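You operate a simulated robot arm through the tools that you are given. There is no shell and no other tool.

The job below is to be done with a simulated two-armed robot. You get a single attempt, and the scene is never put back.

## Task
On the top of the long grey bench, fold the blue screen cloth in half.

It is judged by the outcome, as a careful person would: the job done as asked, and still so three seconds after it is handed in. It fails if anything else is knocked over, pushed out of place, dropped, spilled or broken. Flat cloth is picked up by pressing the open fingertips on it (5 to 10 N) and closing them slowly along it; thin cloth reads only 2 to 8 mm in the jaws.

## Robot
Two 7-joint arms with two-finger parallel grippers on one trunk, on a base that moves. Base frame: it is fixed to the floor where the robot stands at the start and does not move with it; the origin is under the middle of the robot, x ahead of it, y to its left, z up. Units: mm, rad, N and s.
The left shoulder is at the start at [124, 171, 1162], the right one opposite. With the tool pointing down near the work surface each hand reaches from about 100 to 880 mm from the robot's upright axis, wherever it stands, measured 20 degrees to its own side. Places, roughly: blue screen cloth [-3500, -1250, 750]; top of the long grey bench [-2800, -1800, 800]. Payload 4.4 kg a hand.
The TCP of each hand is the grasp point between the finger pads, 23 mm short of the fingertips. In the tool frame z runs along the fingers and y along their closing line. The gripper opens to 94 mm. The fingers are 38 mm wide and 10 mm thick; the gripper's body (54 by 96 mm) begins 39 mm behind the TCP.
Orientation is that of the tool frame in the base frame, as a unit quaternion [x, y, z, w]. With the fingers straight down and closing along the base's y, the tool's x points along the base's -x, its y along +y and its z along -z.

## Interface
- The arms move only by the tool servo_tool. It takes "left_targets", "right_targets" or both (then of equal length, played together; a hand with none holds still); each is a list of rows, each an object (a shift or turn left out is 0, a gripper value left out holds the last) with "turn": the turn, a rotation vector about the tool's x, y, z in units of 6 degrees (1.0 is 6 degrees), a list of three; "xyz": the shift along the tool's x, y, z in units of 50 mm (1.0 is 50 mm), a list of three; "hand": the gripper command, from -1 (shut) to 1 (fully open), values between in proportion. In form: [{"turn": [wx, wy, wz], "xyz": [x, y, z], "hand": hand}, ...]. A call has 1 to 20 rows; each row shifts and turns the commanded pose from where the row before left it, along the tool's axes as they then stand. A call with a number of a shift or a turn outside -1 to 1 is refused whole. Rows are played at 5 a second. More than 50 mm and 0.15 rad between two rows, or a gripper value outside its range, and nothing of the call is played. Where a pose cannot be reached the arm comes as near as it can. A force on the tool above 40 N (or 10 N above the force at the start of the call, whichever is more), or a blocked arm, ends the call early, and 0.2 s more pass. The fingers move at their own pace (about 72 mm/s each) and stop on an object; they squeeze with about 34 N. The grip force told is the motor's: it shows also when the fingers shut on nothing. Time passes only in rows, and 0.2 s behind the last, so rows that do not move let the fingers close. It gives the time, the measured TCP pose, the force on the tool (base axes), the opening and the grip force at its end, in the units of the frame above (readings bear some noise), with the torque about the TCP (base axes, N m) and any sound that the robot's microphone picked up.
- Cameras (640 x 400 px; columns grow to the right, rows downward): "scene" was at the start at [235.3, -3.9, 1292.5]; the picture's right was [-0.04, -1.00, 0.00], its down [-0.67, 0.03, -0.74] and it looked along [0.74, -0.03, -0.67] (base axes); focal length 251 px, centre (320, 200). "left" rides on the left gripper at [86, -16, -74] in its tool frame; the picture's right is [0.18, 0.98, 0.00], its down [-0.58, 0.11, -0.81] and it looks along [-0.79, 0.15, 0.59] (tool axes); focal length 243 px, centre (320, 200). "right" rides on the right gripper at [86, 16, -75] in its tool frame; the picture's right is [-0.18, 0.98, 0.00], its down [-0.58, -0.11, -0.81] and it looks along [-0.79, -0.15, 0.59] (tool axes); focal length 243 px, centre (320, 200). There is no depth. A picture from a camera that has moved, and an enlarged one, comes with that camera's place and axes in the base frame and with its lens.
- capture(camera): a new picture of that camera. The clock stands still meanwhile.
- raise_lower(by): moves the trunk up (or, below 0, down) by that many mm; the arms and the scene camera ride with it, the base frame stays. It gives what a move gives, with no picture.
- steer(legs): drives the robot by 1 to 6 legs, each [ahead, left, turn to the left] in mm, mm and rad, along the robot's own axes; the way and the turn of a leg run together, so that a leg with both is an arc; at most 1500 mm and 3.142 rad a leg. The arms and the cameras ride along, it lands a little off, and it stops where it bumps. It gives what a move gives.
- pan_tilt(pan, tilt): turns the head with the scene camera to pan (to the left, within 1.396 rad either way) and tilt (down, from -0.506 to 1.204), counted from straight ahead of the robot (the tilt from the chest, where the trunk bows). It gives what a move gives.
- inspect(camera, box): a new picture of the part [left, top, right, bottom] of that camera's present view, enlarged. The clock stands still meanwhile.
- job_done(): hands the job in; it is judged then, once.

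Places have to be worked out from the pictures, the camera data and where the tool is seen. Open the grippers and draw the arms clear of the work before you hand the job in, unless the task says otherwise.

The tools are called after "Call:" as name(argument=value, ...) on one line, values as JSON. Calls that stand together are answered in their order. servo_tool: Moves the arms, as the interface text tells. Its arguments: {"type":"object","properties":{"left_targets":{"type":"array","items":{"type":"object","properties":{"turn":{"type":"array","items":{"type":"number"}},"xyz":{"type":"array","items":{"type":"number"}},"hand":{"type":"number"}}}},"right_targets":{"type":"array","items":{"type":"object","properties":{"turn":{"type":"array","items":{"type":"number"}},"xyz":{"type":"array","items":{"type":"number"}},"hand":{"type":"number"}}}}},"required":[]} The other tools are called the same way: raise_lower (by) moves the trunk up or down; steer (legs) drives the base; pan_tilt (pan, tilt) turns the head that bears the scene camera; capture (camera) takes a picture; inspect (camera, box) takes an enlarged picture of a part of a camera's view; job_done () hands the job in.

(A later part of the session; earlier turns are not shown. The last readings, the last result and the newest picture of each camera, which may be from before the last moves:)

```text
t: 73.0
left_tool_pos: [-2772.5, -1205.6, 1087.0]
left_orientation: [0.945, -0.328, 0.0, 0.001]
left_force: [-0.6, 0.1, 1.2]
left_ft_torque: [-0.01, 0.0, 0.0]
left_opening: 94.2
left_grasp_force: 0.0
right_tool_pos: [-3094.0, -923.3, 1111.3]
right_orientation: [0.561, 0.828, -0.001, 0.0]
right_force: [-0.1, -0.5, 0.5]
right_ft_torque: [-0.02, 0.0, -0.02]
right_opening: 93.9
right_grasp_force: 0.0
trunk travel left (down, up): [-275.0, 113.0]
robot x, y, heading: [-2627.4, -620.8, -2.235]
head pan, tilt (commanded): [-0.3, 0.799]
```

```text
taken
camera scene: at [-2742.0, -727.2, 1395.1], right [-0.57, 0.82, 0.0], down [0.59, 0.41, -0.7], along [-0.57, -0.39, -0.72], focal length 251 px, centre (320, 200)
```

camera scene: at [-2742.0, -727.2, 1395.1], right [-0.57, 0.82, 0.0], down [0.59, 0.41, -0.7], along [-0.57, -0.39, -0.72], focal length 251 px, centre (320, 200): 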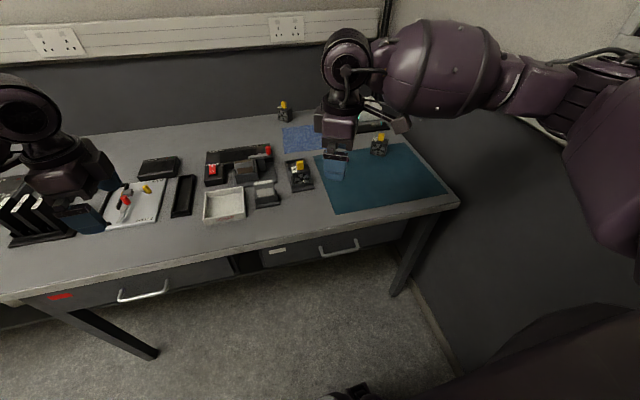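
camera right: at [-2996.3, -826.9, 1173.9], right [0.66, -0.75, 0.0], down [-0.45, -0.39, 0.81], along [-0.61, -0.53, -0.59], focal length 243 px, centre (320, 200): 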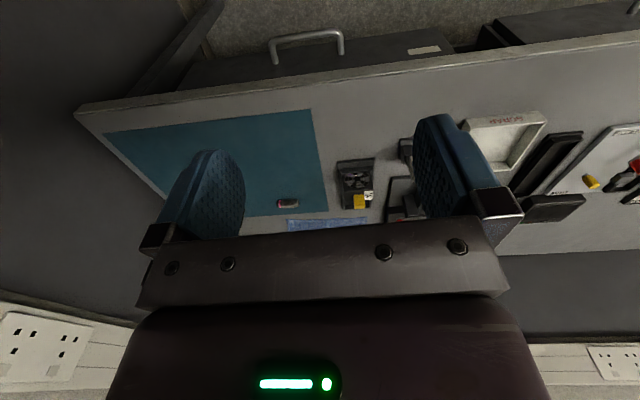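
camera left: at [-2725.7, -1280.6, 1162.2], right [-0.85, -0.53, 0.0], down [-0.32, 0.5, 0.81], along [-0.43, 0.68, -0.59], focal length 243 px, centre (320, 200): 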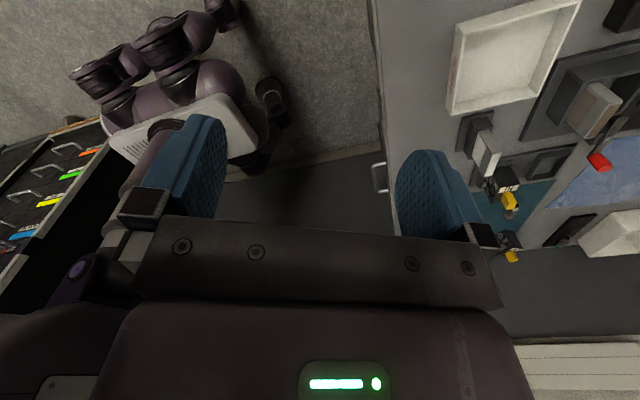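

The right wrist stopped at about −60° of turn at this place. I move the right hand further forward (to draw the elbow in from the wall) before bringing the base closer.

Call:
servo_tool(right_targets=[{"xyz": [-0.415, -0.72, 0]}, {"xyz": [-0.415, -0.72, 0]}, {"xyz": [-0.415, -0.72, 0]}])

Call:
steer(legs=[[230, -40, 0], [0, 0, -0.09]])

Call:
pan_tilt(pan=-0.3, tilt=0.9)

Call:
capture(camera="scene")

```text
t: 73.8
left_tool_pos: [-2772.7, -1207.2, 1088.0]
left_orientation: [0.944, -0.329, 0.0, 0.0]
left_force: [0.9, 0.5, 0.2]
left_ft_torque: [0.0, -0.01, 0.03]
left_opening: 93.7
left_grasp_force: 0.0
right_tool_pos: [-3094.5, -923.0, 1112.2]
right_orientation: [0.562, 0.827, 0.0, 0.001]
right_force: [0.4, -0.4, -0.1]
right_ft_torque: [0.01, -0.03, 0.01]
right_opening: 93.9
right_grasp_force: 0.1
right hand out of reach, approached as far as the arm can: row 1, 2, 3
trunk travel left (down, up): [-275.0, 113.0]
robot x, y, heading: [-2626.0, -621.2, -2.241]
head pan, tilt (commanded): [-0.3, 0.799]
```

```text
t: 76.1
left_tool_pos: [-3004.2, -1354.3, 1088.8]
left_orientation: [0.929, -0.37, 0.0, -0.001]
left_force: [0.3, -0.5, -0.7]
left_ft_torque: [-0.03, 0.0, -0.02]
left_opening: 93.9
left_grasp_force: 0.1
right_tool_pos: [-3298.6, -1043.4, 1110.1]
right_orientation: [0.598, 0.802, 0.0, 0.0]
right_force: [-0.4, -0.2, 0.0]
right_ft_torque: [0.0, 0.0, 0.02]
right_opening: 94.0
right_grasp_force: 0.0
trunk travel left (down, up): [-275.0, 113.0]
robot x, y, heading: [-2804.3, -783.7, -2.327]
head pan, tilt (commanded): [-0.3, 0.799]
```

```text
t: 76.7
left_tool_pos: [-3003.6, -1355.1, 1088.0]
left_orientation: [0.929, -0.37, 0.0, 0.0]
left_force: [-0.6, -0.4, -0.5]
left_ft_torque: [-0.02, -0.01, 0.01]
left_opening: 94.1
left_grasp_force: 0.1
right_tool_pos: [-3296.8, -1042.4, 1111.7]
right_orientation: [0.597, 0.802, 0.0, 0.0]
right_force: [0.2, -0.2, -0.1]
right_ft_torque: [0.01, 0.02, 0.0]
right_opening: 94.2
right_grasp_force: 0.1
trunk travel left (down, up): [-275.0, 113.0]
robot x, y, heading: [-2802.2, -783.9, -2.325]
head pan, tilt (commanded): [-0.3, 0.901]
```

```text
taken
camera scene: at [-2924.5, -877.6, 1387.3], right [-0.49, 0.87, 0.0], down [0.68, 0.38, -0.62], along [-0.54, -0.3, -0.78], focal length 251 px, centre (320, 200)
```

scene: 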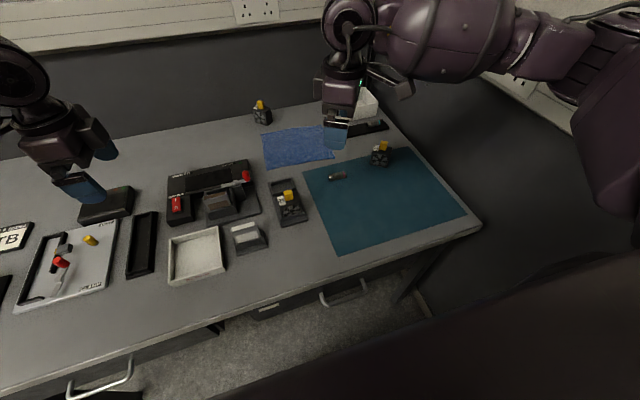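

The right wrist is at its limit in that direction, so I turn it the other way: 20 rows of +6°, and see whether it follows.

Call:
servo_tool(right_targets=[{"turn": [0, 0, 1]}, {"turn": [0, 0, 1]}, {"turn": [0, 0, 1]}, {"turn": [0, 0, 1]}, {"turn": [0, 0, 1]}, {"turn": [0, 0, 1]}, {"turn": [0, 0, 1]}, {"turn": [0, 0, 1]}, {"turn": [0, 0, 1]}, {"turn": [0, 0, 1]}, {"turn": [0, 0, 1]}, {"turn": [0, 0, 1]}, {"turn": [0, 0, 1]}, {"turn": [0, 0, 1]}, {"turn": [0, 0, 1]}, {"turn": [0, 0, 1]}, {"turn": [0, 0, 1]}, {"turn": [0, 0, 1]}, {"turn": [0, 0, 1]}, {"turn": [0, 0, 1]}])

```text
t: 80.9
left_tool_pos: [-3002.7, -1353.8, 1088.5]
left_orientation: [0.929, -0.369, 0.0, -0.001]
left_force: [0.3, -0.4, -0.7]
left_ft_torque: [0.02, 0.0, 0.0]
left_opening: 94.0
left_grasp_force: 0.0
right_tool_pos: [-3297.2, -1042.7, 1111.5]
right_orientation: [0.993, -0.118, 0.0, 0.0]
right_force: [0.1, 0.6, -0.4]
right_ft_torque: [0.01, 0.04, -0.01]
right_opening: 94.1
right_grasp_force: 0.0
trunk travel left (down, up): [-275.0, 113.0]
robot x, y, heading: [-2806.4, -788.2, -2.327]
head pan, tilt (commanded): [-0.3, 0.901]
```

The right wrist follows in this direction (now about +60° from its default). I turn 5 more rows to bring its closing line along the cloth's depth axis.

Call:
servo_tool(right_targets=[{"turn": [0, 0, 1]}, {"turn": [0, 0, 1]}, {"turn": [0, 0, 1]}, {"turn": [0, 0, 1]}, {"turn": [0, 0, 1]}])

Call:
capture(camera="scene")

Call:
capture(camera="right")

Call:
capture(camera="left")

```text
t: 82.1
left_tool_pos: [-3002.9, -1355.6, 1087.7]
left_orientation: [0.929, -0.369, 0.0, -0.001]
left_force: [0.4, -1.0, -0.7]
left_ft_torque: [0.01, 0.0, -0.04]
left_opening: 94.0
left_grasp_force: 0.2
right_tool_pos: [-3299.1, -1042.9, 1110.6]
right_orientation: [0.929, -0.371, 0.0, 0.001]
right_force: [-0.2, 0.0, 1.2]
right_ft_torque: [0.02, 0.01, -0.02]
right_opening: 94.0
right_grasp_force: 0.0
trunk travel left (down, up): [-275.0, 113.0]
robot x, y, heading: [-2804.8, -785.5, -2.326]
head pan, tilt (commanded): [-0.3, 0.901]
```

```text
taken
camera scene: at [-2924.6, -877.5, 1387.2], right [-0.49, 0.87, 0.0], down [0.68, 0.38, -0.62], along [-0.54, -0.3, -0.78], focal length 251 px, centre (320, 200)
```

scene: 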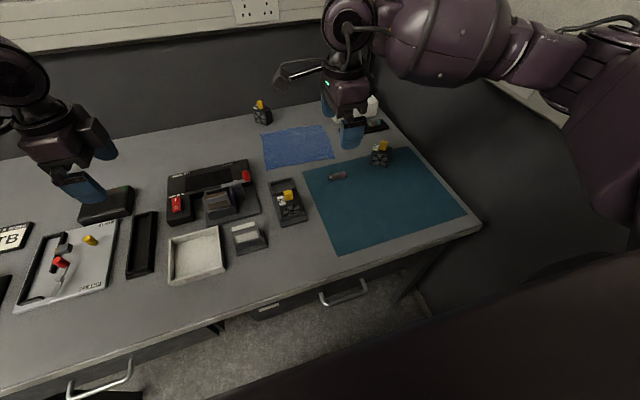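

```text
taken
camera right: at [-3246.7, -1113.6, 1186.6], right [-0.81, -0.59, 0.0], down [-0.35, 0.48, 0.81], along [-0.47, 0.65, -0.59], focal length 243 px, centre (320, 200)
```

right: 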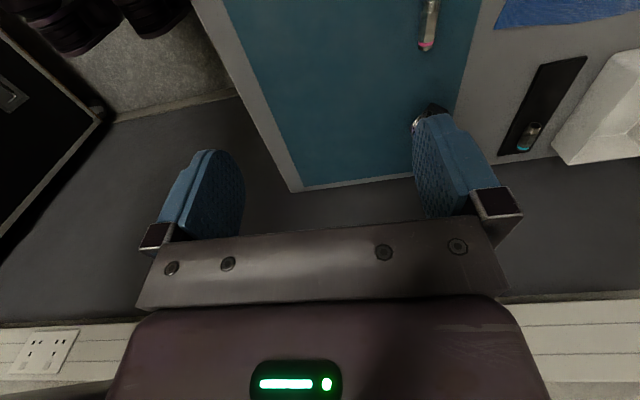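

```text
taken
camera left: at [-2929.4, -1402.5, 1161.7], right [-0.54, -0.84, 0.0], down [-0.5, 0.32, 0.81], along [-0.68, 0.44, -0.59], focal length 243 px, centre (320, 200)
```

left: 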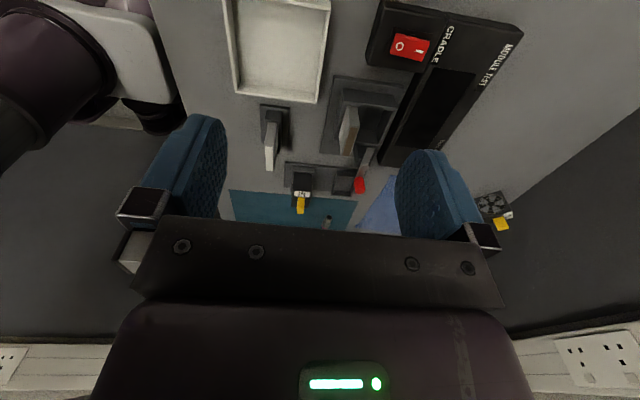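

Both hands now have their closing lines along the depth. I zoom in on the cloth from this nearer viewpoint to refine its corners.

Call:
inspect(camera="scene", box=[220, 80, 400, 200])

```text
3.33 times, centred on (310, 140) of scene
camera zoom: at [-2924.6, -877.5, 1387.2], right [-0.49, 0.87, 0.0], down [0.68, 0.38, -0.62], along [-0.54, -0.3, -0.78], focal length 837 px, centre (353, 400)
```

zoom: 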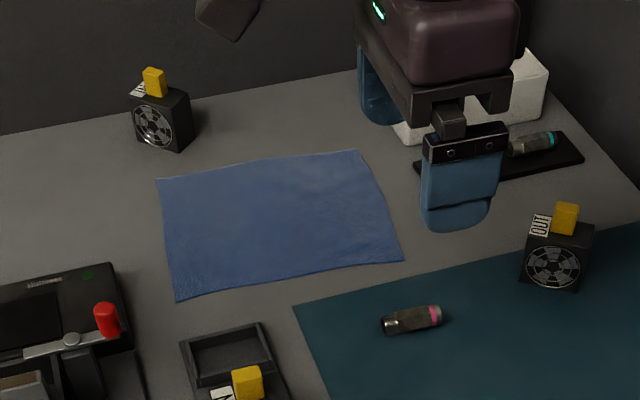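

Refined cloth corners: FL (-3350,-1318), FR (-3507,-1149), BR (-3651,-1281), BL (-3492,-1451) — about 232 x 195 mm, only about 4° askew of the robot. I move the base the last 120 mm ahead and 30 mm right, so the bench edge is about 230 mm ahead of my axis.

Call:
steer(legs=[[120, -30, 0]])

Call:
pan_tilt(pan=-0.2, tilt=0.9)

Call:
capture(camera="scene")

Call:
inspect(camera="scene", box=[180, 60, 420, 210])

```text
t: 83.4
left_tool_pos: [-3109.1, -1421.6, 1088.0]
left_orientation: [0.928, -0.371, 0.0, 0.0]
left_force: [-0.2, -0.1, 0.6]
left_ft_torque: [0.02, -0.05, 0.02]
left_opening: 93.7
left_grasp_force: 0.0
right_tool_pos: [-3404.0, -1108.4, 1110.6]
right_orientation: [0.929, -0.371, 0.0, -0.002]
right_force: [0.0, -0.3, -0.6]
right_ft_torque: [0.06, -0.06, -0.02]
right_opening: 94.4
right_grasp_force: 0.1
trunk travel left (down, up): [-275.0, 113.0]
robot x, y, heading: [-2908.7, -848.4, -2.332]
head pan, tilt (commanded): [-0.3, 0.901]
```

```text
t: 84.1
left_tool_pos: [-3108.7, -1421.5, 1088.3]
left_orientation: [0.929, -0.371, 0.0, 0.0]
left_force: [-0.4, 0.5, -0.5]
left_ft_torque: [0.01, -0.02, -0.01]
left_opening: 94.0
left_grasp_force: 0.1
right_tool_pos: [-3403.6, -1107.9, 1112.6]
right_orientation: [0.928, -0.372, 0.0, 0.0]
right_force: [0.2, -0.3, -0.2]
right_ft_torque: [-0.02, 0.02, 0.0]
right_opening: 93.8
right_grasp_force: 0.0
trunk travel left (down, up): [-275.0, 113.0]
robot x, y, heading: [-2913.1, -853.3, -2.33]
head pan, tilt (commanded): [-0.201, 0.901]
```

```text
taken
camera scene: at [-3025.1, -949.9, 1387.3], right [-0.57, 0.82, 0.0], down [0.64, 0.45, -0.62], along [-0.51, -0.36, -0.78], focal length 251 px, centre (320, 200)
```

scene: 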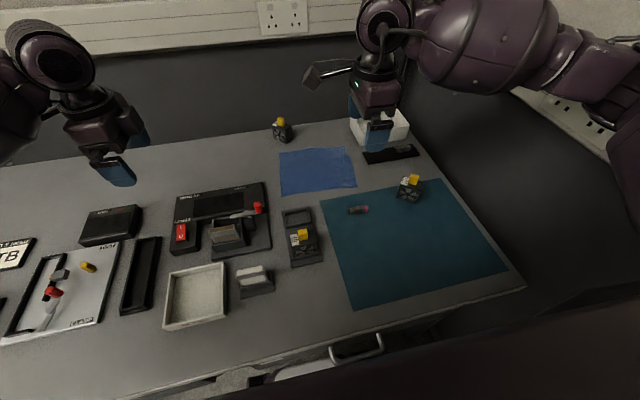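

```text
2.67 times, centred on (300, 135) of scene
camera zoom: at [-3025.1, -949.9, 1387.3], right [-0.57, 0.82, 0.0], down [0.64, 0.45, -0.62], along [-0.51, -0.36, -0.78], focal length 670 px, centre (373, 373)
```

zoom: 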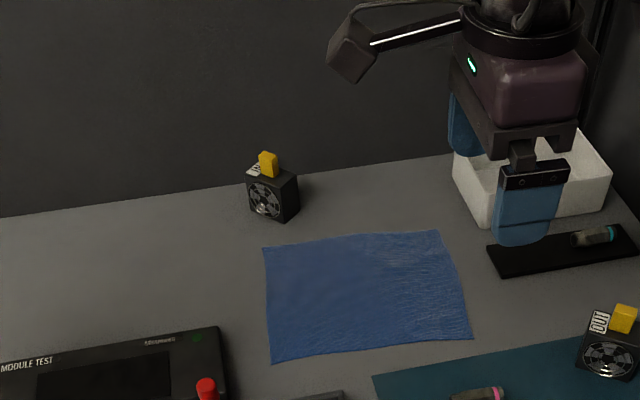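

Robot now stands at (-2911,-851), cloth centre about 730 mm ahead and 117 mm right, bench edge about 230 mm ahead. I take the left-hand camera picture to check the clearance between my trunk and the bench edge before lowering the trunk.

Call:
capture(camera="left")

Call:
capture(camera="right")

```text
taken
camera left: at [-3035.3, -1468.5, 1161.9], right [-0.54, -0.84, 0.0], down [-0.5, 0.32, 0.81], along [-0.68, 0.44, -0.59], focal length 243 px, centre (320, 200)
```

left: 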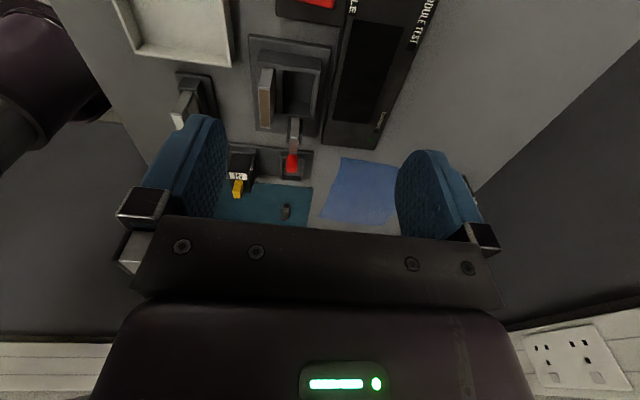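

```text
taken
camera right: at [-3351.7, -1178.7, 1186.9], right [-0.81, -0.59, 0.0], down [-0.35, 0.48, 0.81], along [-0.47, 0.65, -0.59], focal length 243 px, centre (320, 200)
```

right: 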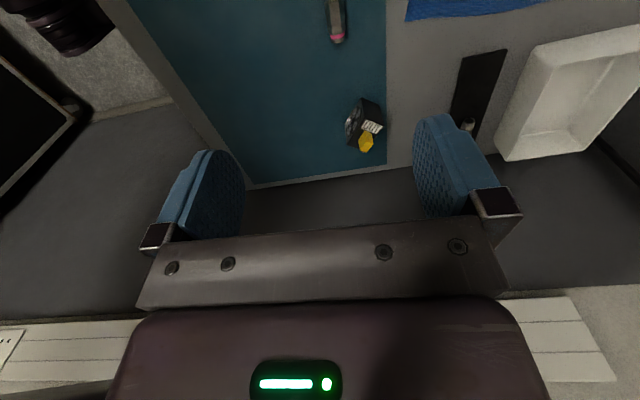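

The view is consistent with the computed places. I now bring both hands above the front edge of the cloth (left 30 mm in from the left corner, right 30 mm in from the right corner) at about z 930, with a small yaw to match the cloth.

Call:
servo_tool(left_targets=[{"turn": [0, 0, 0.09], "xyz": [-0.93, 0.37, 0.52]}, {"turn": [0, 0, 0.09], "xyz": [-0.93, 0.37, 0.52]}, {"turn": [0, 0, 0.09], "xyz": [-0.93, 0.37, 0.52]}, {"turn": [0, 0, 0.09], "xyz": [-0.93, 0.37, 0.52]}, {"turn": [0, 0, 0.09], "xyz": [-0.93, 0.37, 0.52]}, {"turn": [0, 0, 0.09], "xyz": [-0.93, 0.37, 0.52]}, {}], right_targets=[{"turn": [0, 0, 0.09], "xyz": [-0.06, 0.412, 0.6]}, {"turn": [0, 0, 0.09], "xyz": [-0.06, 0.412, 0.6]}, {"turn": [0, 0, 0.09], "xyz": [-0.06, 0.412, 0.6]}, {"turn": [0, 0, 0.09], "xyz": [-0.06, 0.412, 0.6]}, {"turn": [0, 0, 0.09], "xyz": [-0.06, 0.412, 0.6]}, {"turn": [0, 0, 0.09], "xyz": [-0.06, 0.412, 0.6]}, {}])

Call:
capture(camera="scene")

Call:
capture(camera="left")

Call:
capture(camera="right")

```text
refused: row 1 steps farther than a row can; nothing moved
```

```text
taken
camera scene: at [-3025.1, -949.9, 1387.3], right [-0.57, 0.82, 0.0], down [0.64, 0.45, -0.62], along [-0.51, -0.36, -0.78], focal length 251 px, centre (320, 200)
```

scene: 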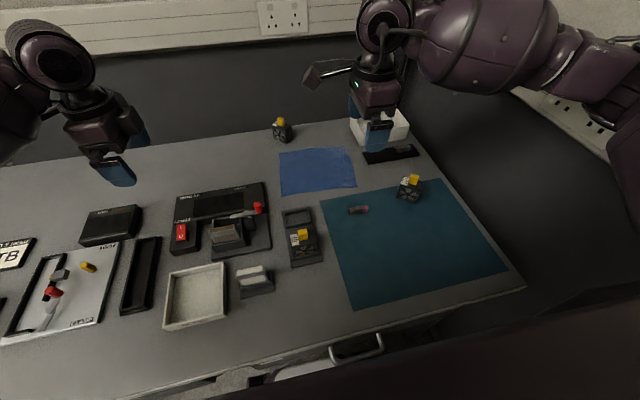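

```text
taken
camera left: at [-3035.3, -1468.5, 1161.9], right [-0.54, -0.84, 0.0], down [-0.5, 0.32, 0.81], along [-0.68, 0.44, -0.59], focal length 243 px, centre (320, 200)
```

left: 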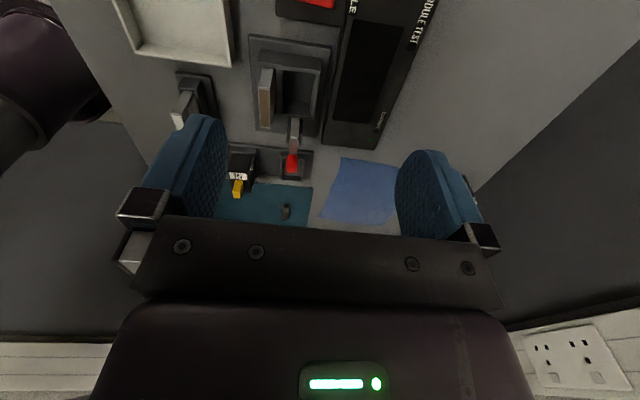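

```text
taken
camera right: at [-3351.7, -1178.7, 1186.9], right [-0.81, -0.59, 0.0], down [-0.35, 0.48, 0.81], along [-0.47, 0.65, -0.59], focal length 243 px, centre (320, 200)
```

right: 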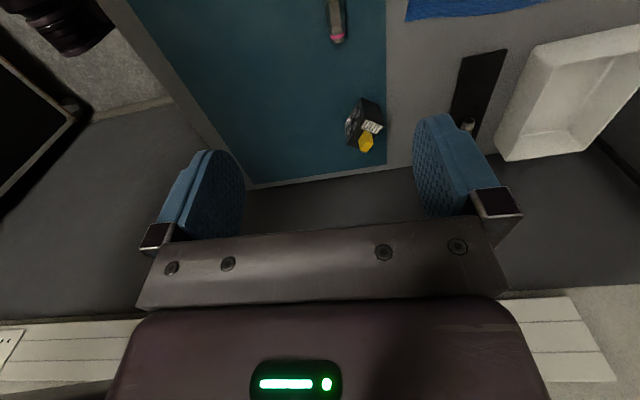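

The rows were too long in total shift; I split the same motion into 8 shorter rows.

Call:
servo_tool(left_targets=[{"turn": [0, 0, 0.065], "xyz": [-0.7, 0.277, 0.39]}, {"turn": [0, 0, 0.065], "xyz": [-0.7, 0.277, 0.39]}, {"turn": [0, 0, 0.065], "xyz": [-0.7, 0.277, 0.39]}, {"turn": [0, 0, 0.065], "xyz": [-0.7, 0.277, 0.39]}, {"turn": [0, 0, 0.065], "xyz": [-0.7, 0.277, 0.39]}, {"turn": [0, 0, 0.065], "xyz": [-0.7, 0.277, 0.39]}, {"turn": [0, 0, 0.065], "xyz": [-0.7, 0.277, 0.39]}, {"turn": [0, 0, 0.065], "xyz": [-0.7, 0.277, 0.39]}, {}], right_targets=[{"turn": [0, 0, 0.065], "xyz": [-0.044, 0.31, 0.45]}, {"turn": [0, 0, 0.065], "xyz": [-0.044, 0.31, 0.45]}, {"turn": [0, 0, 0.065], "xyz": [-0.044, 0.31, 0.45]}, {"turn": [0, 0, 0.065], "xyz": [-0.044, 0.31, 0.45]}, {"turn": [0, 0, 0.065], "xyz": [-0.044, 0.31, 0.45]}, {"turn": [0, 0, 0.065], "xyz": [-0.044, 0.31, 0.45]}, {"turn": [0, 0, 0.065], "xyz": [-0.044, 0.31, 0.45]}, {"turn": [0, 0, 0.065], "xyz": [-0.044, 0.31, 0.45]}, {}])

Call:
capture(camera="scene")

Call:
capture(camera="left")

Call:
capture(camera="right")

```text
t: 86.1
left_tool_pos: [-3383.9, -1303.6, 933.3]
left_orientation: [0.918, -0.397, -0.001, 0.001]
left_force: [-0.8, -0.2, -0.2]
left_ft_torque: [0.04, -0.02, -0.03]
left_opening: 94.1
left_grasp_force: 0.1
right_tool_pos: [-3503.7, -1184.7, 930.4]
right_orientation: [0.918, -0.396, 0.0, 0.002]
right_force: [0.0, 1.0, 0.3]
right_ft_torque: [0.02, -0.02, 0.02]
right_opening: 93.9
right_grasp_force: 0.0
trunk travel left (down, up): [-275.0, 113.0]
robot x, y, heading: [-2907.5, -849.9, -2.333]
head pan, tilt (commanded): [-0.201, 0.901]
```

```text
taken
camera scene: at [-3024.4, -950.2, 1387.4], right [-0.57, 0.82, 0.0], down [0.64, 0.45, -0.62], along [-0.51, -0.36, -0.78], focal length 251 px, centre (320, 200)
```

scene: 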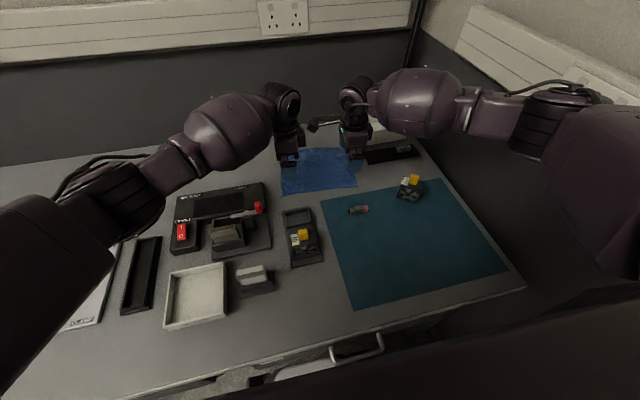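

```text
taken
camera left: at [-3313.1, -1355.0, 1007.7], right [-0.59, -0.81, 0.0], down [-0.48, 0.35, 0.81], along [-0.65, 0.47, -0.59], focal length 243 px, centre (320, 200)
```

left: 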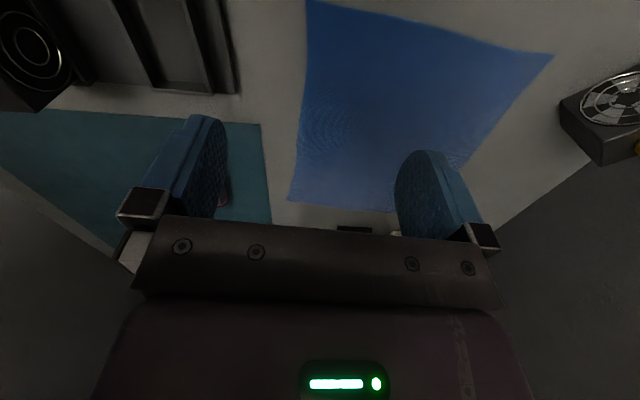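

```text
taken
camera right: at [-3456.1, -1257.1, 1006.9], right [-0.84, -0.54, 0.0], down [-0.32, 0.5, 0.81], along [-0.44, 0.68, -0.59], focal length 243 px, centre (320, 200)
```

right: 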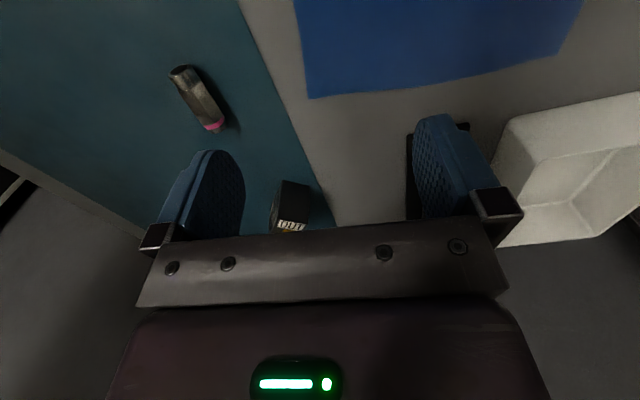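

Cross-checks with the hand cameras confirm the corners to within a few mm. I set both jaws to about 34 mm, trim the positions so the near finger overlaps the front edge by about 5 mm, and descend to about 20 mm above contact.

Call:
servo_tool(left_targets=[{"xyz": [0.036, 0.126, 0.4], "hand": -0.277}, {"xyz": [0, 0, 0.45]}, {"xyz": [0, 0, 0.45]}, {"xyz": [0, 0, 0.4]}, {}], right_targets=[{"xyz": [0.03, 0.028, 0.35], "hand": -0.277}, {"xyz": [0, 0, 0.45]}, {"xyz": [0, 0, 0.45]}, {"xyz": [0, 0, 0.4]}, {}])

Call:
capture(camera="left")

Call:
capture(camera="right")

Call:
inspect(camera="scene", box=[220, 90, 420, 215])

```text
t: 87.3
left_tool_pos: [-3389.1, -1307.7, 847.5]
left_orientation: [0.918, -0.396, -0.001, 0.001]
left_force: [0.3, 0.0, 0.3]
left_ft_torque: [-0.07, -0.02, 0.0]
left_opening: 34.1
left_grasp_force: 0.0
right_tool_pos: [-3503.0, -1187.8, 847.7]
right_orientation: [0.918, -0.396, -0.001, 0.0]
right_force: [-0.2, 0.5, -0.2]
right_ft_torque: [-0.02, -0.03, 0.02]
right_opening: 34.1
right_grasp_force: 0.1
trunk travel left (down, up): [-275.0, 113.0]
robot x, y, heading: [-2907.7, -848.5, -2.335]
head pan, tilt (commanded): [-0.201, 0.901]
```

```text
taken
camera left: at [-3318.8, -1360.5, 920.8], right [-0.59, -0.81, 0.0], down [-0.48, 0.35, 0.81], along [-0.65, 0.47, -0.59], focal length 243 px, centre (320, 200)
```

left: 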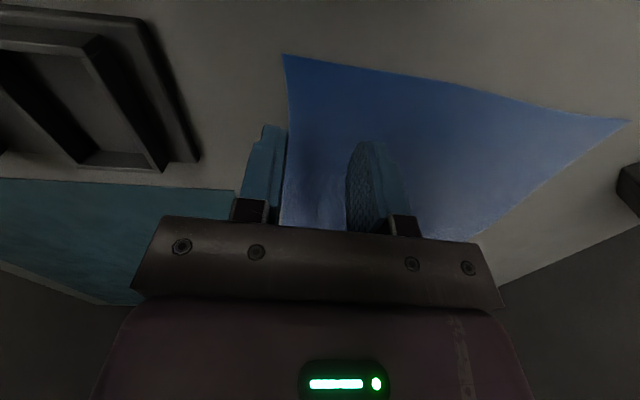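

```text
taken
camera right: at [-3456.2, -1260.0, 923.7], right [-0.84, -0.54, 0.0], down [-0.32, 0.5, 0.81], along [-0.44, 0.68, -0.59], focal length 243 px, centre (320, 200)
```

right: 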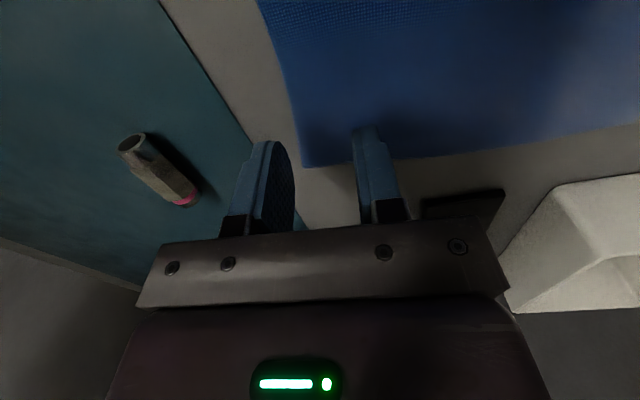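

```text
3.20 times, centred on (320, 152) of scene
camera zoom: at [-3025.1, -950.0, 1387.3], right [-0.57, 0.82, 0.0], down [0.64, 0.45, -0.62], along [-0.51, -0.36, -0.78], focal length 804 px, centre (320, 352)
```

zoom: 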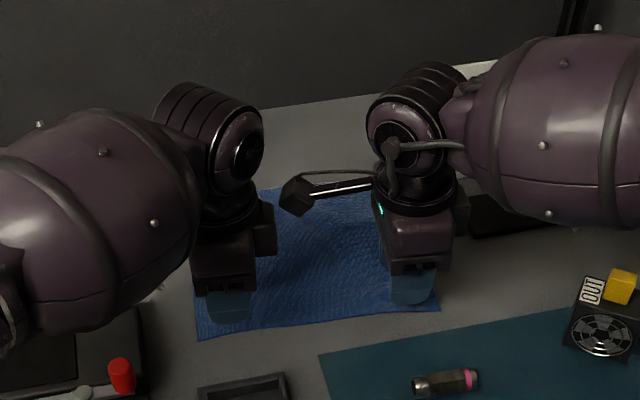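

Tips are about 18 mm above the bench. The right hand camera puts the front-right corner about 4 mm further back, so I shift the right hand 4 mm (left 1 mm) away and lower both by 13 mm.

Call:
servo_tool(left_targets=[{"xyz": [0, 0.02, 0.13]}, {"xyz": [0, 0, 0.13]}, {}], right_targets=[{"xyz": [0, 0.08, 0.13]}, {"xyz": [0, 0, 0.13]}, {}])

Call:
servo_tool(left_targets=[{"xyz": [0, 0, 0.03]}, {"xyz": [0, 0, 0.03]}, {}], right_targets=[{"xyz": [0, 0, 0.03]}, {"xyz": [0, 0, 0.03]}, {}])

```text
t: 88.1
left_tool_pos: [-3389.9, -1308.0, 834.8]
left_orientation: [0.918, -0.396, 0.0, 0.0]
left_force: [-0.1, -0.6, -0.9]
left_ft_torque: [-0.02, -0.03, 0.0]
left_opening: 34.0
left_grasp_force: 0.0
right_tool_pos: [-3506.3, -1188.4, 834.2]
right_orientation: [0.918, -0.396, 0.001, -0.001]
right_force: [0.2, -0.4, 0.0]
right_ft_torque: [0.01, -0.04, 0.02]
right_opening: 33.6
right_grasp_force: 0.1
trunk travel left (down, up): [-275.0, 113.0]
robot x, y, heading: [-2913.4, -851.0, -2.331]
head pan, tilt (commanded): [-0.201, 0.901]
```

```text
t: 88.9
left_tool_pos: [-3390.1, -1308.9, 831.7]
left_orientation: [0.918, -0.397, 0.0, 0.0]
left_force: [-0.1, 0.3, -0.5]
left_ft_torque: [0.0, -0.01, 0.0]
left_opening: 34.0
left_grasp_force: 0.0
right_tool_pos: [-3505.6, -1187.7, 831.8]
right_orientation: [0.918, -0.396, 0.0, 0.0]
right_force: [0.3, -0.1, -0.4]
right_ft_torque: [-0.03, 0.02, 0.01]
right_opening: 33.7
right_grasp_force: 0.0
trunk travel left (down, up): [-275.0, 113.0]
robot x, y, heading: [-2910.9, -852.9, -2.335]
head pan, tilt (commanded): [-0.201, 0.901]
```

No contact yet at TCP z 831.7. I keep lowering by small steps and check the forces.

Call:
servo_tool(left_targets=[{"xyz": [0, 0, 0.03]}, {"xyz": [0, 0, 0.03]}, {}], right_targets=[{"xyz": [0, 0, 0.03]}, {"xyz": [0, 0, 0.03]}, {}])

Call:
capture(camera="left")

Call:
capture(camera="right")

```text
t: 89.7
left_tool_pos: [-3389.3, -1308.0, 828.7]
left_orientation: [0.918, -0.397, 0.0, 0.001]
left_force: [0.5, 0.1, 0.5]
left_ft_torque: [-0.01, 0.01, -0.01]
left_opening: 33.7
left_grasp_force: 0.1
right_tool_pos: [-3506.6, -1187.8, 828.4]
right_orientation: [0.918, -0.397, 0.0, -0.001]
right_force: [-0.3, 0.3, 0.4]
right_ft_torque: [-0.01, 0.01, 0.01]
right_opening: 34.0
right_grasp_force: 0.1
trunk travel left (down, up): [-275.0, 113.0]
robot x, y, heading: [-2908.5, -852.1, -2.329]
head pan, tilt (commanded): [-0.201, 0.901]
```

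```text
taken
camera left: at [-3318.5, -1359.4, 902.3], right [-0.59, -0.81, 0.0], down [-0.48, 0.35, 0.81], along [-0.65, 0.48, -0.59], focal length 243 px, centre (320, 200)
```

left: 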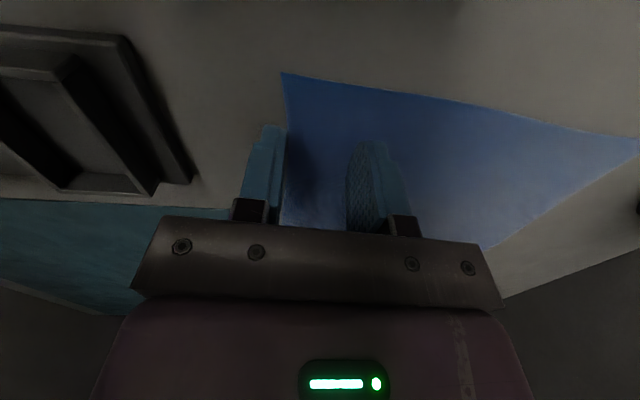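

```text
taken
camera right: at [-3458.8, -1261.6, 905.1], right [-0.84, -0.54, 0.0], down [-0.32, 0.5, 0.81], along [-0.44, 0.68, -0.59], focal length 243 px, centre (320, 200)
```

right: 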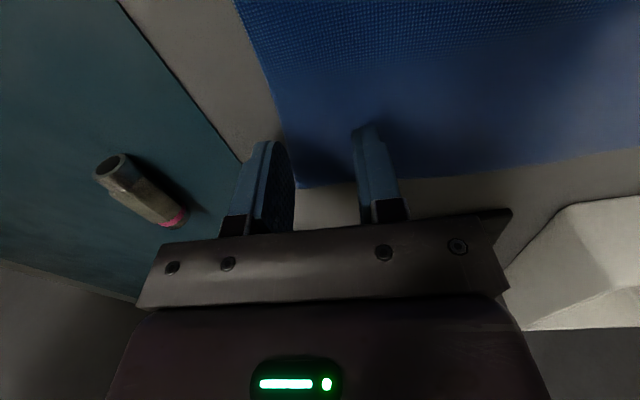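

Still no contact at 828.5; the near fingers look to overlap the edge by 2–5 mm. I keep lowering.

Call:
servo_tool(left_targets=[{"xyz": [0, 0, 0.03]}, {"xyz": [0, 0, 0.03]}, {}], right_targets=[{"xyz": [0, 0, 0.03]}, {"xyz": [0, 0, 0.03]}, {}])

Call:
servo_tool(left_targets=[{"xyz": [0, 0, 0.03]}, {"xyz": [0, 0, 0.03]}, {}], right_targets=[{"xyz": [0, 0, 0.03]}, {"xyz": [0, 0, 0.03]}, {}])

```text
t: 90.5
left_tool_pos: [-3390.5, -1307.4, 825.6]
left_orientation: [0.918, -0.396, 0.001, 0.0]
left_force: [0.1, -0.5, 0.0]
left_ft_torque: [0.02, 0.01, -0.03]
left_opening: 33.8
left_grasp_force: 0.1
right_tool_pos: [-3506.3, -1188.7, 826.4]
right_orientation: [0.918, -0.396, 0.0, 0.0]
right_force: [0.4, -1.2, -0.7]
right_ft_torque: [0.0, 0.03, 0.04]
right_opening: 33.9
right_grasp_force: 0.1
trunk travel left (down, up): [-275.0, 113.0]
robot x, y, heading: [-2910.4, -853.0, -2.33]
head pan, tilt (commanded): [-0.201, 0.901]
```

```text
t: 91.3
left_tool_pos: [-3389.1, -1307.9, 824.3]
left_orientation: [0.918, -0.396, 0.0, 0.0]
left_force: [1.4, -1.3, 7.8]
left_ft_torque: [0.04, -0.06, 0.01]
left_opening: 33.9
left_grasp_force: 0.0
right_tool_pos: [-3505.9, -1188.2, 825.2]
right_orientation: [0.918, -0.396, 0.0, 0.001]
right_force: [0.2, 0.3, 0.6]
right_ft_torque: [0.01, -0.01, 0.0]
right_opening: 33.8
right_grasp_force: 0.1
trunk travel left (down, up): [-275.0, 113.0]
robot x, y, heading: [-2907.8, -855.7, -2.337]
head pan, tilt (commanded): [-0.201, 0.901]
```

The left hand now presses with 7.8 N (bench top at about z 801); the right is just about touching. I lower the right by 1 mm steps.

Call:
servo_tool(right_targets=[{"xyz": [0, 0, 0.02]}, {}])

```text
t: 91.9
left_tool_pos: [-3389.0, -1308.3, 824.7]
left_orientation: [0.918, -0.397, -0.001, 0.001]
left_force: [-0.4, -1.6, 10.8]
left_ft_torque: [0.02, -0.16, -0.03]
left_opening: 33.6
left_grasp_force: 0.1
right_tool_pos: [-3504.7, -1187.7, 824.5]
right_orientation: [0.918, -0.396, 0.0, 0.001]
right_force: [-0.6, -1.3, 4.3]
right_ft_torque: [0.04, -0.05, 0.02]
right_opening: 33.8
right_grasp_force: 0.1
trunk travel left (down, up): [-275.0, 113.0]
robot x, y, heading: [-2909.9, -851.4, -2.33]
head pan, tilt (commanded): [-0.201, 0.901]
```

Left presses at about 10.8 N, right at 4.3 N. I ease the left slightly, press the right slightly more, and close both jaws slowly along the cloth over 17 rows.

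Call:
servo_tool(left_targets=[{"xyz": [0, 0, -0.006], "hand": -0.277}, {"hand": -0.32}, {"hand": -0.36}, {"hand": -0.4}, {"hand": -0.44}, {"hand": -0.48}, {"hand": -0.52}, {"hand": -0.56}, {"hand": -0.6}, {"hand": -0.64}], right_targets=[{"xyz": [0, 0, 0.01], "hand": -0.277}, {"hand": -0.32}, {"hand": -0.36}, {"hand": -0.4}, {"hand": -0.44}, {"hand": -0.48}, {"hand": -0.52}, {"hand": -0.56}, {"hand": -0.6}, {"hand": -0.64}])

Call:
capture(camera="left")

Call:
capture(camera="right")

```text
t: 94.1
left_tool_pos: [-3389.1, -1307.6, 823.7]
left_orientation: [0.918, -0.397, -0.001, 0.001]
left_force: [-0.6, 0.5, 0.6]
left_ft_torque: [-0.03, -0.02, 0.02]
left_opening: 17.0
left_grasp_force: 0.2
right_tool_pos: [-3505.0, -1188.2, 824.1]
right_orientation: [0.918, -0.397, -0.001, 0.001]
right_force: [-0.9, -1.8, 23.9]
right_ft_torque: [0.1, -0.01, 0.01]
right_opening: 17.3
right_grasp_force: 0.4
trunk travel left (down, up): [-275.0, 113.0]
robot x, y, heading: [-2909.7, -849.7, -2.335]
head pan, tilt (commanded): [-0.201, 0.901]
```

```text
taken
camera left: at [-3317.8, -1358.7, 898.0], right [-0.59, -0.81, 0.0], down [-0.48, 0.35, 0.81], along [-0.65, 0.47, -0.59], focal length 243 px, centre (320, 200)
```

left: 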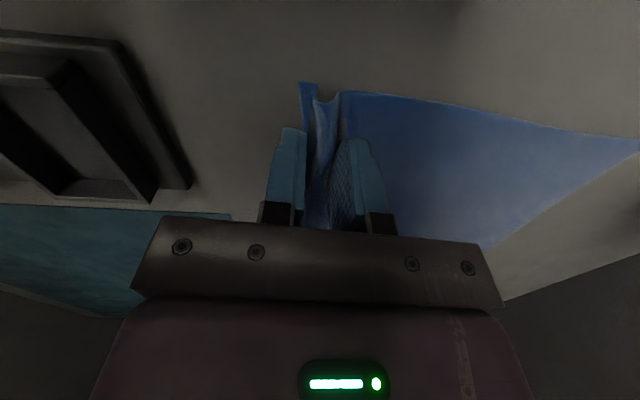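

```text
taken
camera right: at [-3457.9, -1261.2, 900.0], right [-0.84, -0.54, 0.0], down [-0.32, 0.5, 0.81], along [-0.44, 0.68, -0.59], focal length 243 px, centre (320, 200)
```

right: 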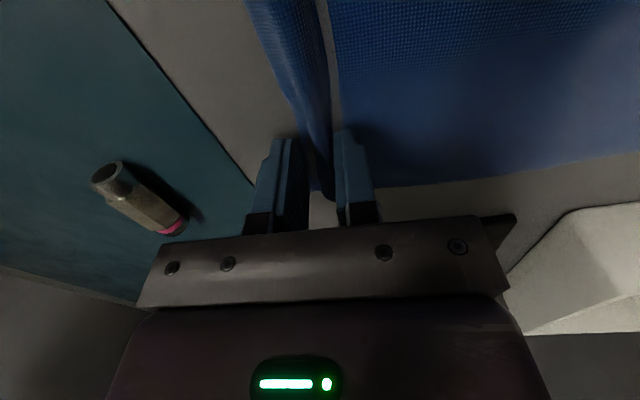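

A ridge of cloth forms between the fingers of both hands. The right presses at 24 N and the left near 0, so I ease the right by 0.5 mm, press the left 0.4 mm, and go on closing slowly.

Call:
servo_tool(left_targets=[{"xyz": [0, 0, 0.008], "hand": -0.66}, {"hand": -0.7}, {"hand": -0.74}, {"hand": -0.78}, {"hand": -0.82}, {"hand": -0.86}, {"hand": -0.9}, {"hand": -0.94}, {"hand": -1}, {"hand": -1}, {"hand": -1}], right_targets=[{"xyz": [0, 0, -0.01], "hand": -0.66}, {"hand": -0.7}, {"hand": -0.74}, {"hand": -0.78}, {"hand": -0.82}, {"hand": -0.86}, {"hand": -0.9}, {"hand": -0.94}, {"hand": -1}, {"hand": -1}, {"hand": -1}])

Call:
capture(camera="left")

Call:
capture(camera="right")

```text
t: 96.5
left_tool_pos: [-3389.3, -1307.4, 824.5]
left_orientation: [0.918, -0.396, 0.0, 0.001]
left_force: [-0.6, 1.1, 3.6]
left_ft_torque: [0.0, 0.01, 0.01]
left_opening: 2.0
left_grasp_force: 34.2
right_tool_pos: [-3504.3, -1188.6, 824.1]
right_orientation: [0.918, -0.396, 0.0, 0.001]
right_force: [3.0, 1.0, 25.3]
right_ft_torque: [0.11, -0.04, 0.0]
right_opening: 6.7
right_grasp_force: 33.8
trunk travel left (down, up): [-275.0, 113.0]
robot x, y, heading: [-2906.0, -848.7, -2.338]
head pan, tilt (commanded): [-0.201, 0.901]
```

```text
taken
camera left: at [-3317.7, -1358.6, 897.9], right [-0.59, -0.81, 0.0], down [-0.48, 0.35, 0.81], along [-0.65, 0.47, -0.59], focal length 243 px, centre (320, 200)
```

left: 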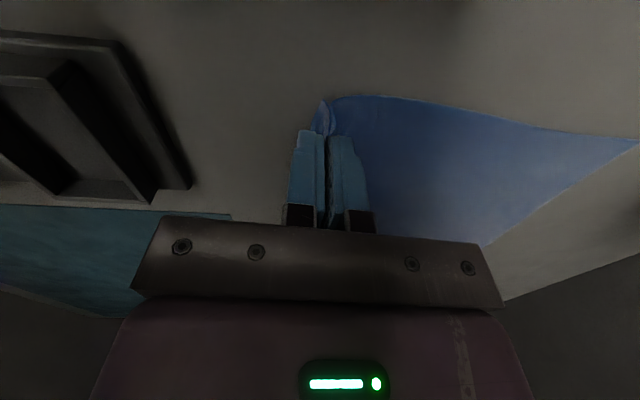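

```text
taken
camera right: at [-3457.1, -1260.6, 900.0], right [-0.84, -0.54, 0.0], down [-0.32, 0.5, 0.81], along [-0.44, 0.68, -0.59], focal length 243 px, centre (320, 200)
```

right: 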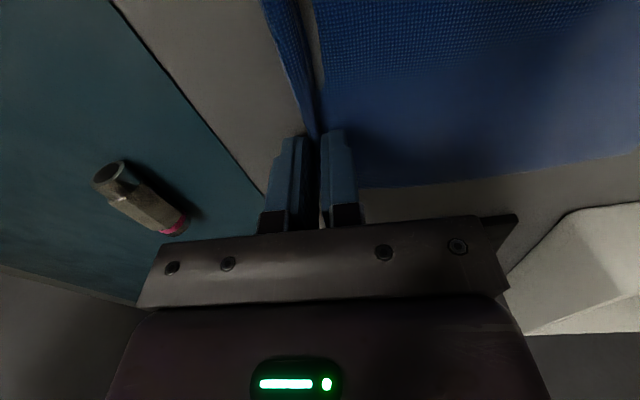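

Both jaws closed: left reads 2.0 mm, right 6.7 mm, both plausibly holding cloth. I lift both 40 mm and check.

Call:
servo_tool(left_targets=[{"xyz": [0, 0, -0.2]}, {"xyz": [0, 0.05, -0.3]}, {"xyz": [0, 0.1, -0.3]}, {}], right_targets=[{"xyz": [0, 0, -0.2]}, {"xyz": [0, 0.05, -0.3]}, {"xyz": [0, 0.1, -0.3]}, {}])

Call:
capture(camera="left")

Call:
capture(camera="right")

Call:
inspect(camera="scene", box=[220, 90, 420, 215])

```text
t: 97.5
left_tool_pos: [-3394.7, -1313.8, 862.1]
left_orientation: [0.918, -0.397, 0.0, 0.0]
left_force: [-0.1, 1.1, -0.5]
left_ft_torque: [0.0, -0.01, 0.01]
left_opening: 2.0
left_grasp_force: 33.8
right_tool_pos: [-3510.8, -1195.7, 863.0]
right_orientation: [0.918, -0.396, 0.0, 0.001]
right_force: [-0.1, 0.2, 0.7]
right_ft_torque: [-0.02, -0.02, 0.0]
right_opening: 5.6
right_grasp_force: 33.9
trunk travel left (down, up): [-275.0, 113.0]
robot x, y, heading: [-2909.5, -848.1, -2.335]
head pan, tilt (commanded): [-0.201, 0.901]
```

```text
taken
camera left: at [-3324.1, -1364.6, 935.6], right [-0.59, -0.81, 0.0], down [-0.48, 0.35, 0.81], along [-0.65, 0.47, -0.59], focal length 243 px, centre (320, 200)
```

left: 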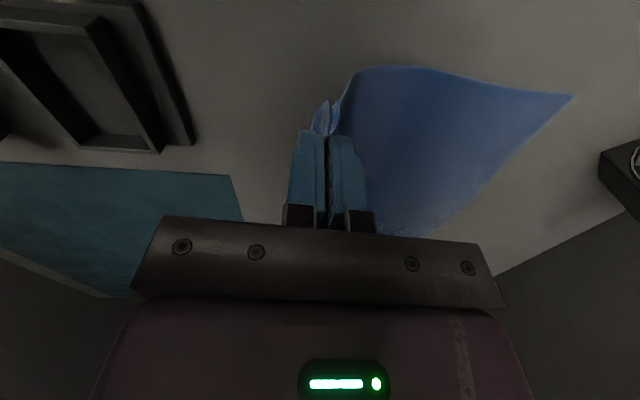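

```text
taken
camera right: at [-3464.1, -1267.7, 938.7], right [-0.84, -0.54, 0.0], down [-0.32, 0.5, 0.81], along [-0.44, 0.68, -0.59], focal length 243 px, centre (320, 200)
```

right: 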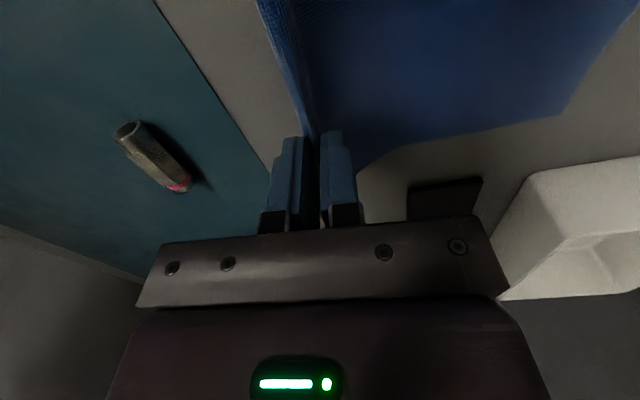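

```text
3.20 times, centred on (320, 152) of scene
camera zoom: at [-3025.4, -950.2, 1387.2], right [-0.57, 0.82, 0.0], down [0.64, 0.45, -0.62], along [-0.51, -0.36, -0.78], focal length 804 px, centre (320, 352)
```

zoom: 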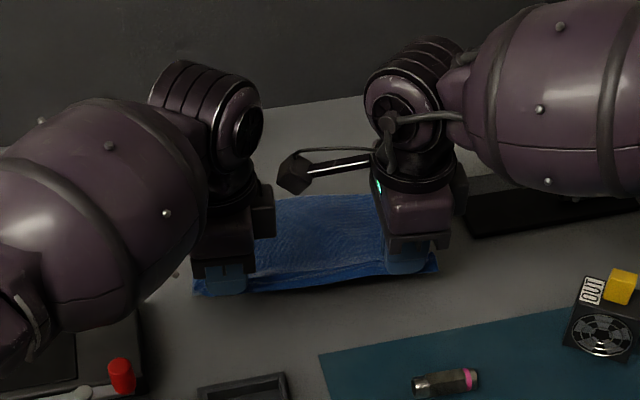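

Both hands hold the front edge (the cloth slid about 20 mm toward me while pinching, so its back edge is now near n≈174 mm and the fold line near n≈77 mm). I carry the edge up and back in an arc over the fold line in small steps, stopping above the back half to look.

Call:
servo_tool(left_targets=[{"xyz": [0, 0.14, -0.12]}, {"xyz": [0, 0.14, -0.12]}, {"xyz": [0, 0.15, -0.07]}, {"xyz": [0, 0.15, -0.07]}, {"xyz": [0, 0.17, -0.02]}, {"xyz": [0, 0.17, -0.02]}, {"xyz": [0, 0.17, 0.03]}, {"xyz": [0, 0.17, 0.03]}, {"xyz": [0, 0.16, 0.07]}, {"xyz": [0, 0.16, 0.07]}, {}], right_targets=[{"xyz": [0, 0.11, -0.12]}, {"xyz": [0, 0.11, -0.12]}, {"xyz": [0, 0.15, -0.07]}, {"xyz": [0, 0.15, -0.07]}, {"xyz": [0, 0.17, -0.02]}, {"xyz": [0, 0.17, -0.02]}, {"xyz": [0, 0.17, 0.03]}, {"xyz": [0, 0.17, 0.03]}, {"xyz": [0, 0.16, 0.07]}, {"xyz": [0, 0.16, 0.07]}, {}])

Call:
capture(camera="left")

Call:
capture(camera="right")

Call:
inspect(camera="scene", box=[220, 90, 420, 215])

```text
t: 99.9
left_tool_pos: [-3424.9, -1350.1, 884.6]
left_orientation: [0.918, -0.398, 0.0, -0.001]
left_force: [-11.1, 7.2, -0.4]
left_ft_torque: [0.14, 0.23, 0.08]
left_opening: 2.0
left_grasp_force: 34.1
left hand out of reach, approached as far as the arm can: row 7, 8, 9, 10
right_tool_pos: [-3563.7, -1246.8, 874.2]
right_orientation: [0.919, -0.395, 0.001, 0.001]
right_force: [11.0, -7.1, 0.5]
right_ft_torque: [-0.11, -0.23, 0.1]
right_opening: 5.6
right_grasp_force: 34.0
trunk travel left (down, up): [-275.0, 113.0]
robot x, y, heading: [-2909.2, -850.8, -2.332]
head pan, tilt (commanded): [-0.201, 0.901]
```

```text
taken
camera left: at [-3353.6, -1401.3, 957.3], right [-0.59, -0.81, 0.0], down [-0.48, 0.35, 0.81], along [-0.65, 0.48, -0.59], focal length 243 px, centre (320, 200)
```

left: 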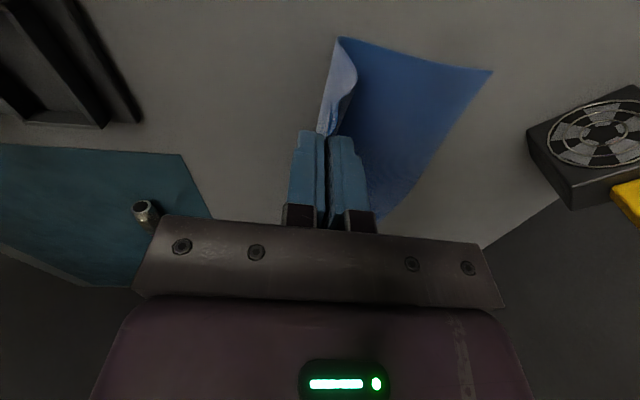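

```text
taken
camera right: at [-3517.5, -1318.9, 949.9], right [-0.84, -0.54, 0.0], down [-0.32, 0.5, 0.81], along [-0.44, 0.68, -0.59], focal length 243 px, centre (320, 200)
```

right: 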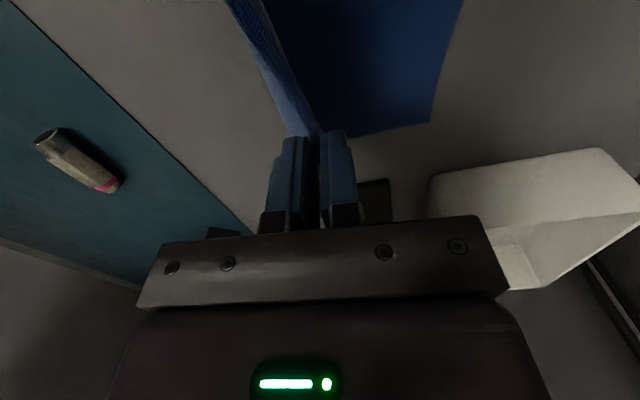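

```text
3.20 times, centred on (320, 152) of scene
camera zoom: at [-3025.3, -950.0, 1387.3], right [-0.57, 0.82, 0.0], down [0.64, 0.45, -0.62], along [-0.51, -0.36, -0.78], focal length 804 px, centre (320, 352)
```

zoom: 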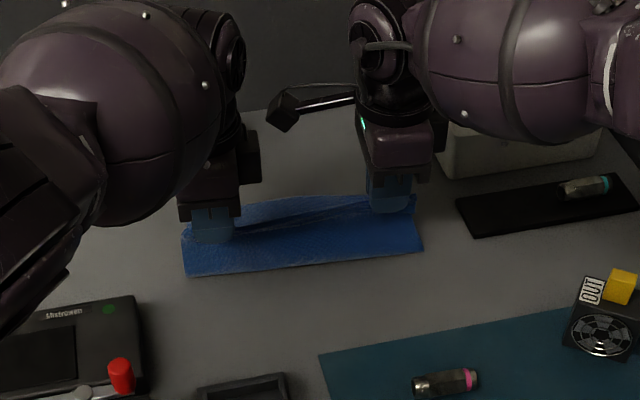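

The left hand hit its reach limit at about n=77 mm while the right went on to 107 mm, pulling the cloth taut between them (11 N). I bring the right hand back level with the left to release the tension.

Call:
servo_tool(left_targets=[{}, {}, {}, {}], right_targets=[{"xyz": [0, -0.2, -0.06]}, {"xyz": [0, -0.2, -0.06]}, {"xyz": [0, -0.17, -0.06]}, {}])

Call:
inspect(camera="scene", box=[220, 90, 420, 215])

```text
t: 100.9
left_tool_pos: [-3424.5, -1349.8, 882.4]
left_orientation: [0.918, -0.396, -0.001, 0.0]
left_force: [-7.0, 6.2, 0.2]
left_ft_torque: [0.11, 0.15, 0.0]
left_opening: 2.1
left_grasp_force: 34.2
right_tool_pos: [-3544.9, -1226.3, 883.1]
right_orientation: [0.918, -0.397, -0.001, 0.001]
right_force: [7.0, -7.1, 0.0]
right_ft_torque: [-0.12, -0.11, -0.01]
right_opening: 5.6
right_grasp_force: 34.0
trunk travel left (down, up): [-275.0, 113.0]
robot x, y, heading: [-2912.2, -851.4, -2.332]
head pan, tilt (commanded): [-0.201, 0.901]
```

```text
3.20 times, centred on (320, 152) of scene
camera zoom: at [-3025.4, -950.3, 1387.2], right [-0.57, 0.82, 0.0], down [0.64, 0.45, -0.62], along [-0.51, -0.36, -0.78], focal length 804 px, centre (320, 352)
```

zoom: 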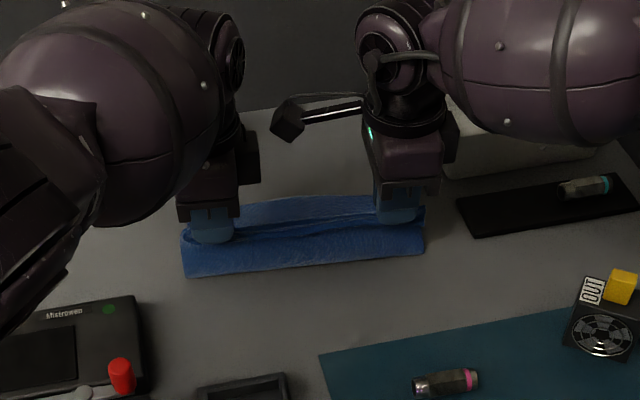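

The hands are now 172 mm apart versus 165 mm at the pinch, so the cloth is stretched sideways. I move the right hand 8 mm to the left to slacken it.

Call:
servo_tool(left_targets=[{}, {}, {}], right_targets=[{"xyz": [0.08, -0.03, 0]}, {"xyz": [0.08, -0.03, 0]}, {}])

```text
t: 101.7
left_tool_pos: [-3424.0, -1352.0, 883.7]
left_orientation: [0.918, -0.395, 0.001, -0.001]
left_force: [0.1, 0.4, 0.8]
left_ft_torque: [-0.03, 0.02, -0.01]
left_opening: 2.0
left_grasp_force: 33.9
right_tool_pos: [-3538.4, -1230.8, 881.4]
right_orientation: [0.918, -0.397, -0.001, -0.001]
right_force: [0.6, 0.0, -0.8]
right_ft_torque: [-0.03, 0.02, 0.0]
right_opening: 5.6
right_grasp_force: 34.3
trunk travel left (down, up): [-275.0, 113.0]
robot x, y, heading: [-2911.7, -849.6, -2.333]
head pan, tilt (commanded): [-0.201, 0.901]
```

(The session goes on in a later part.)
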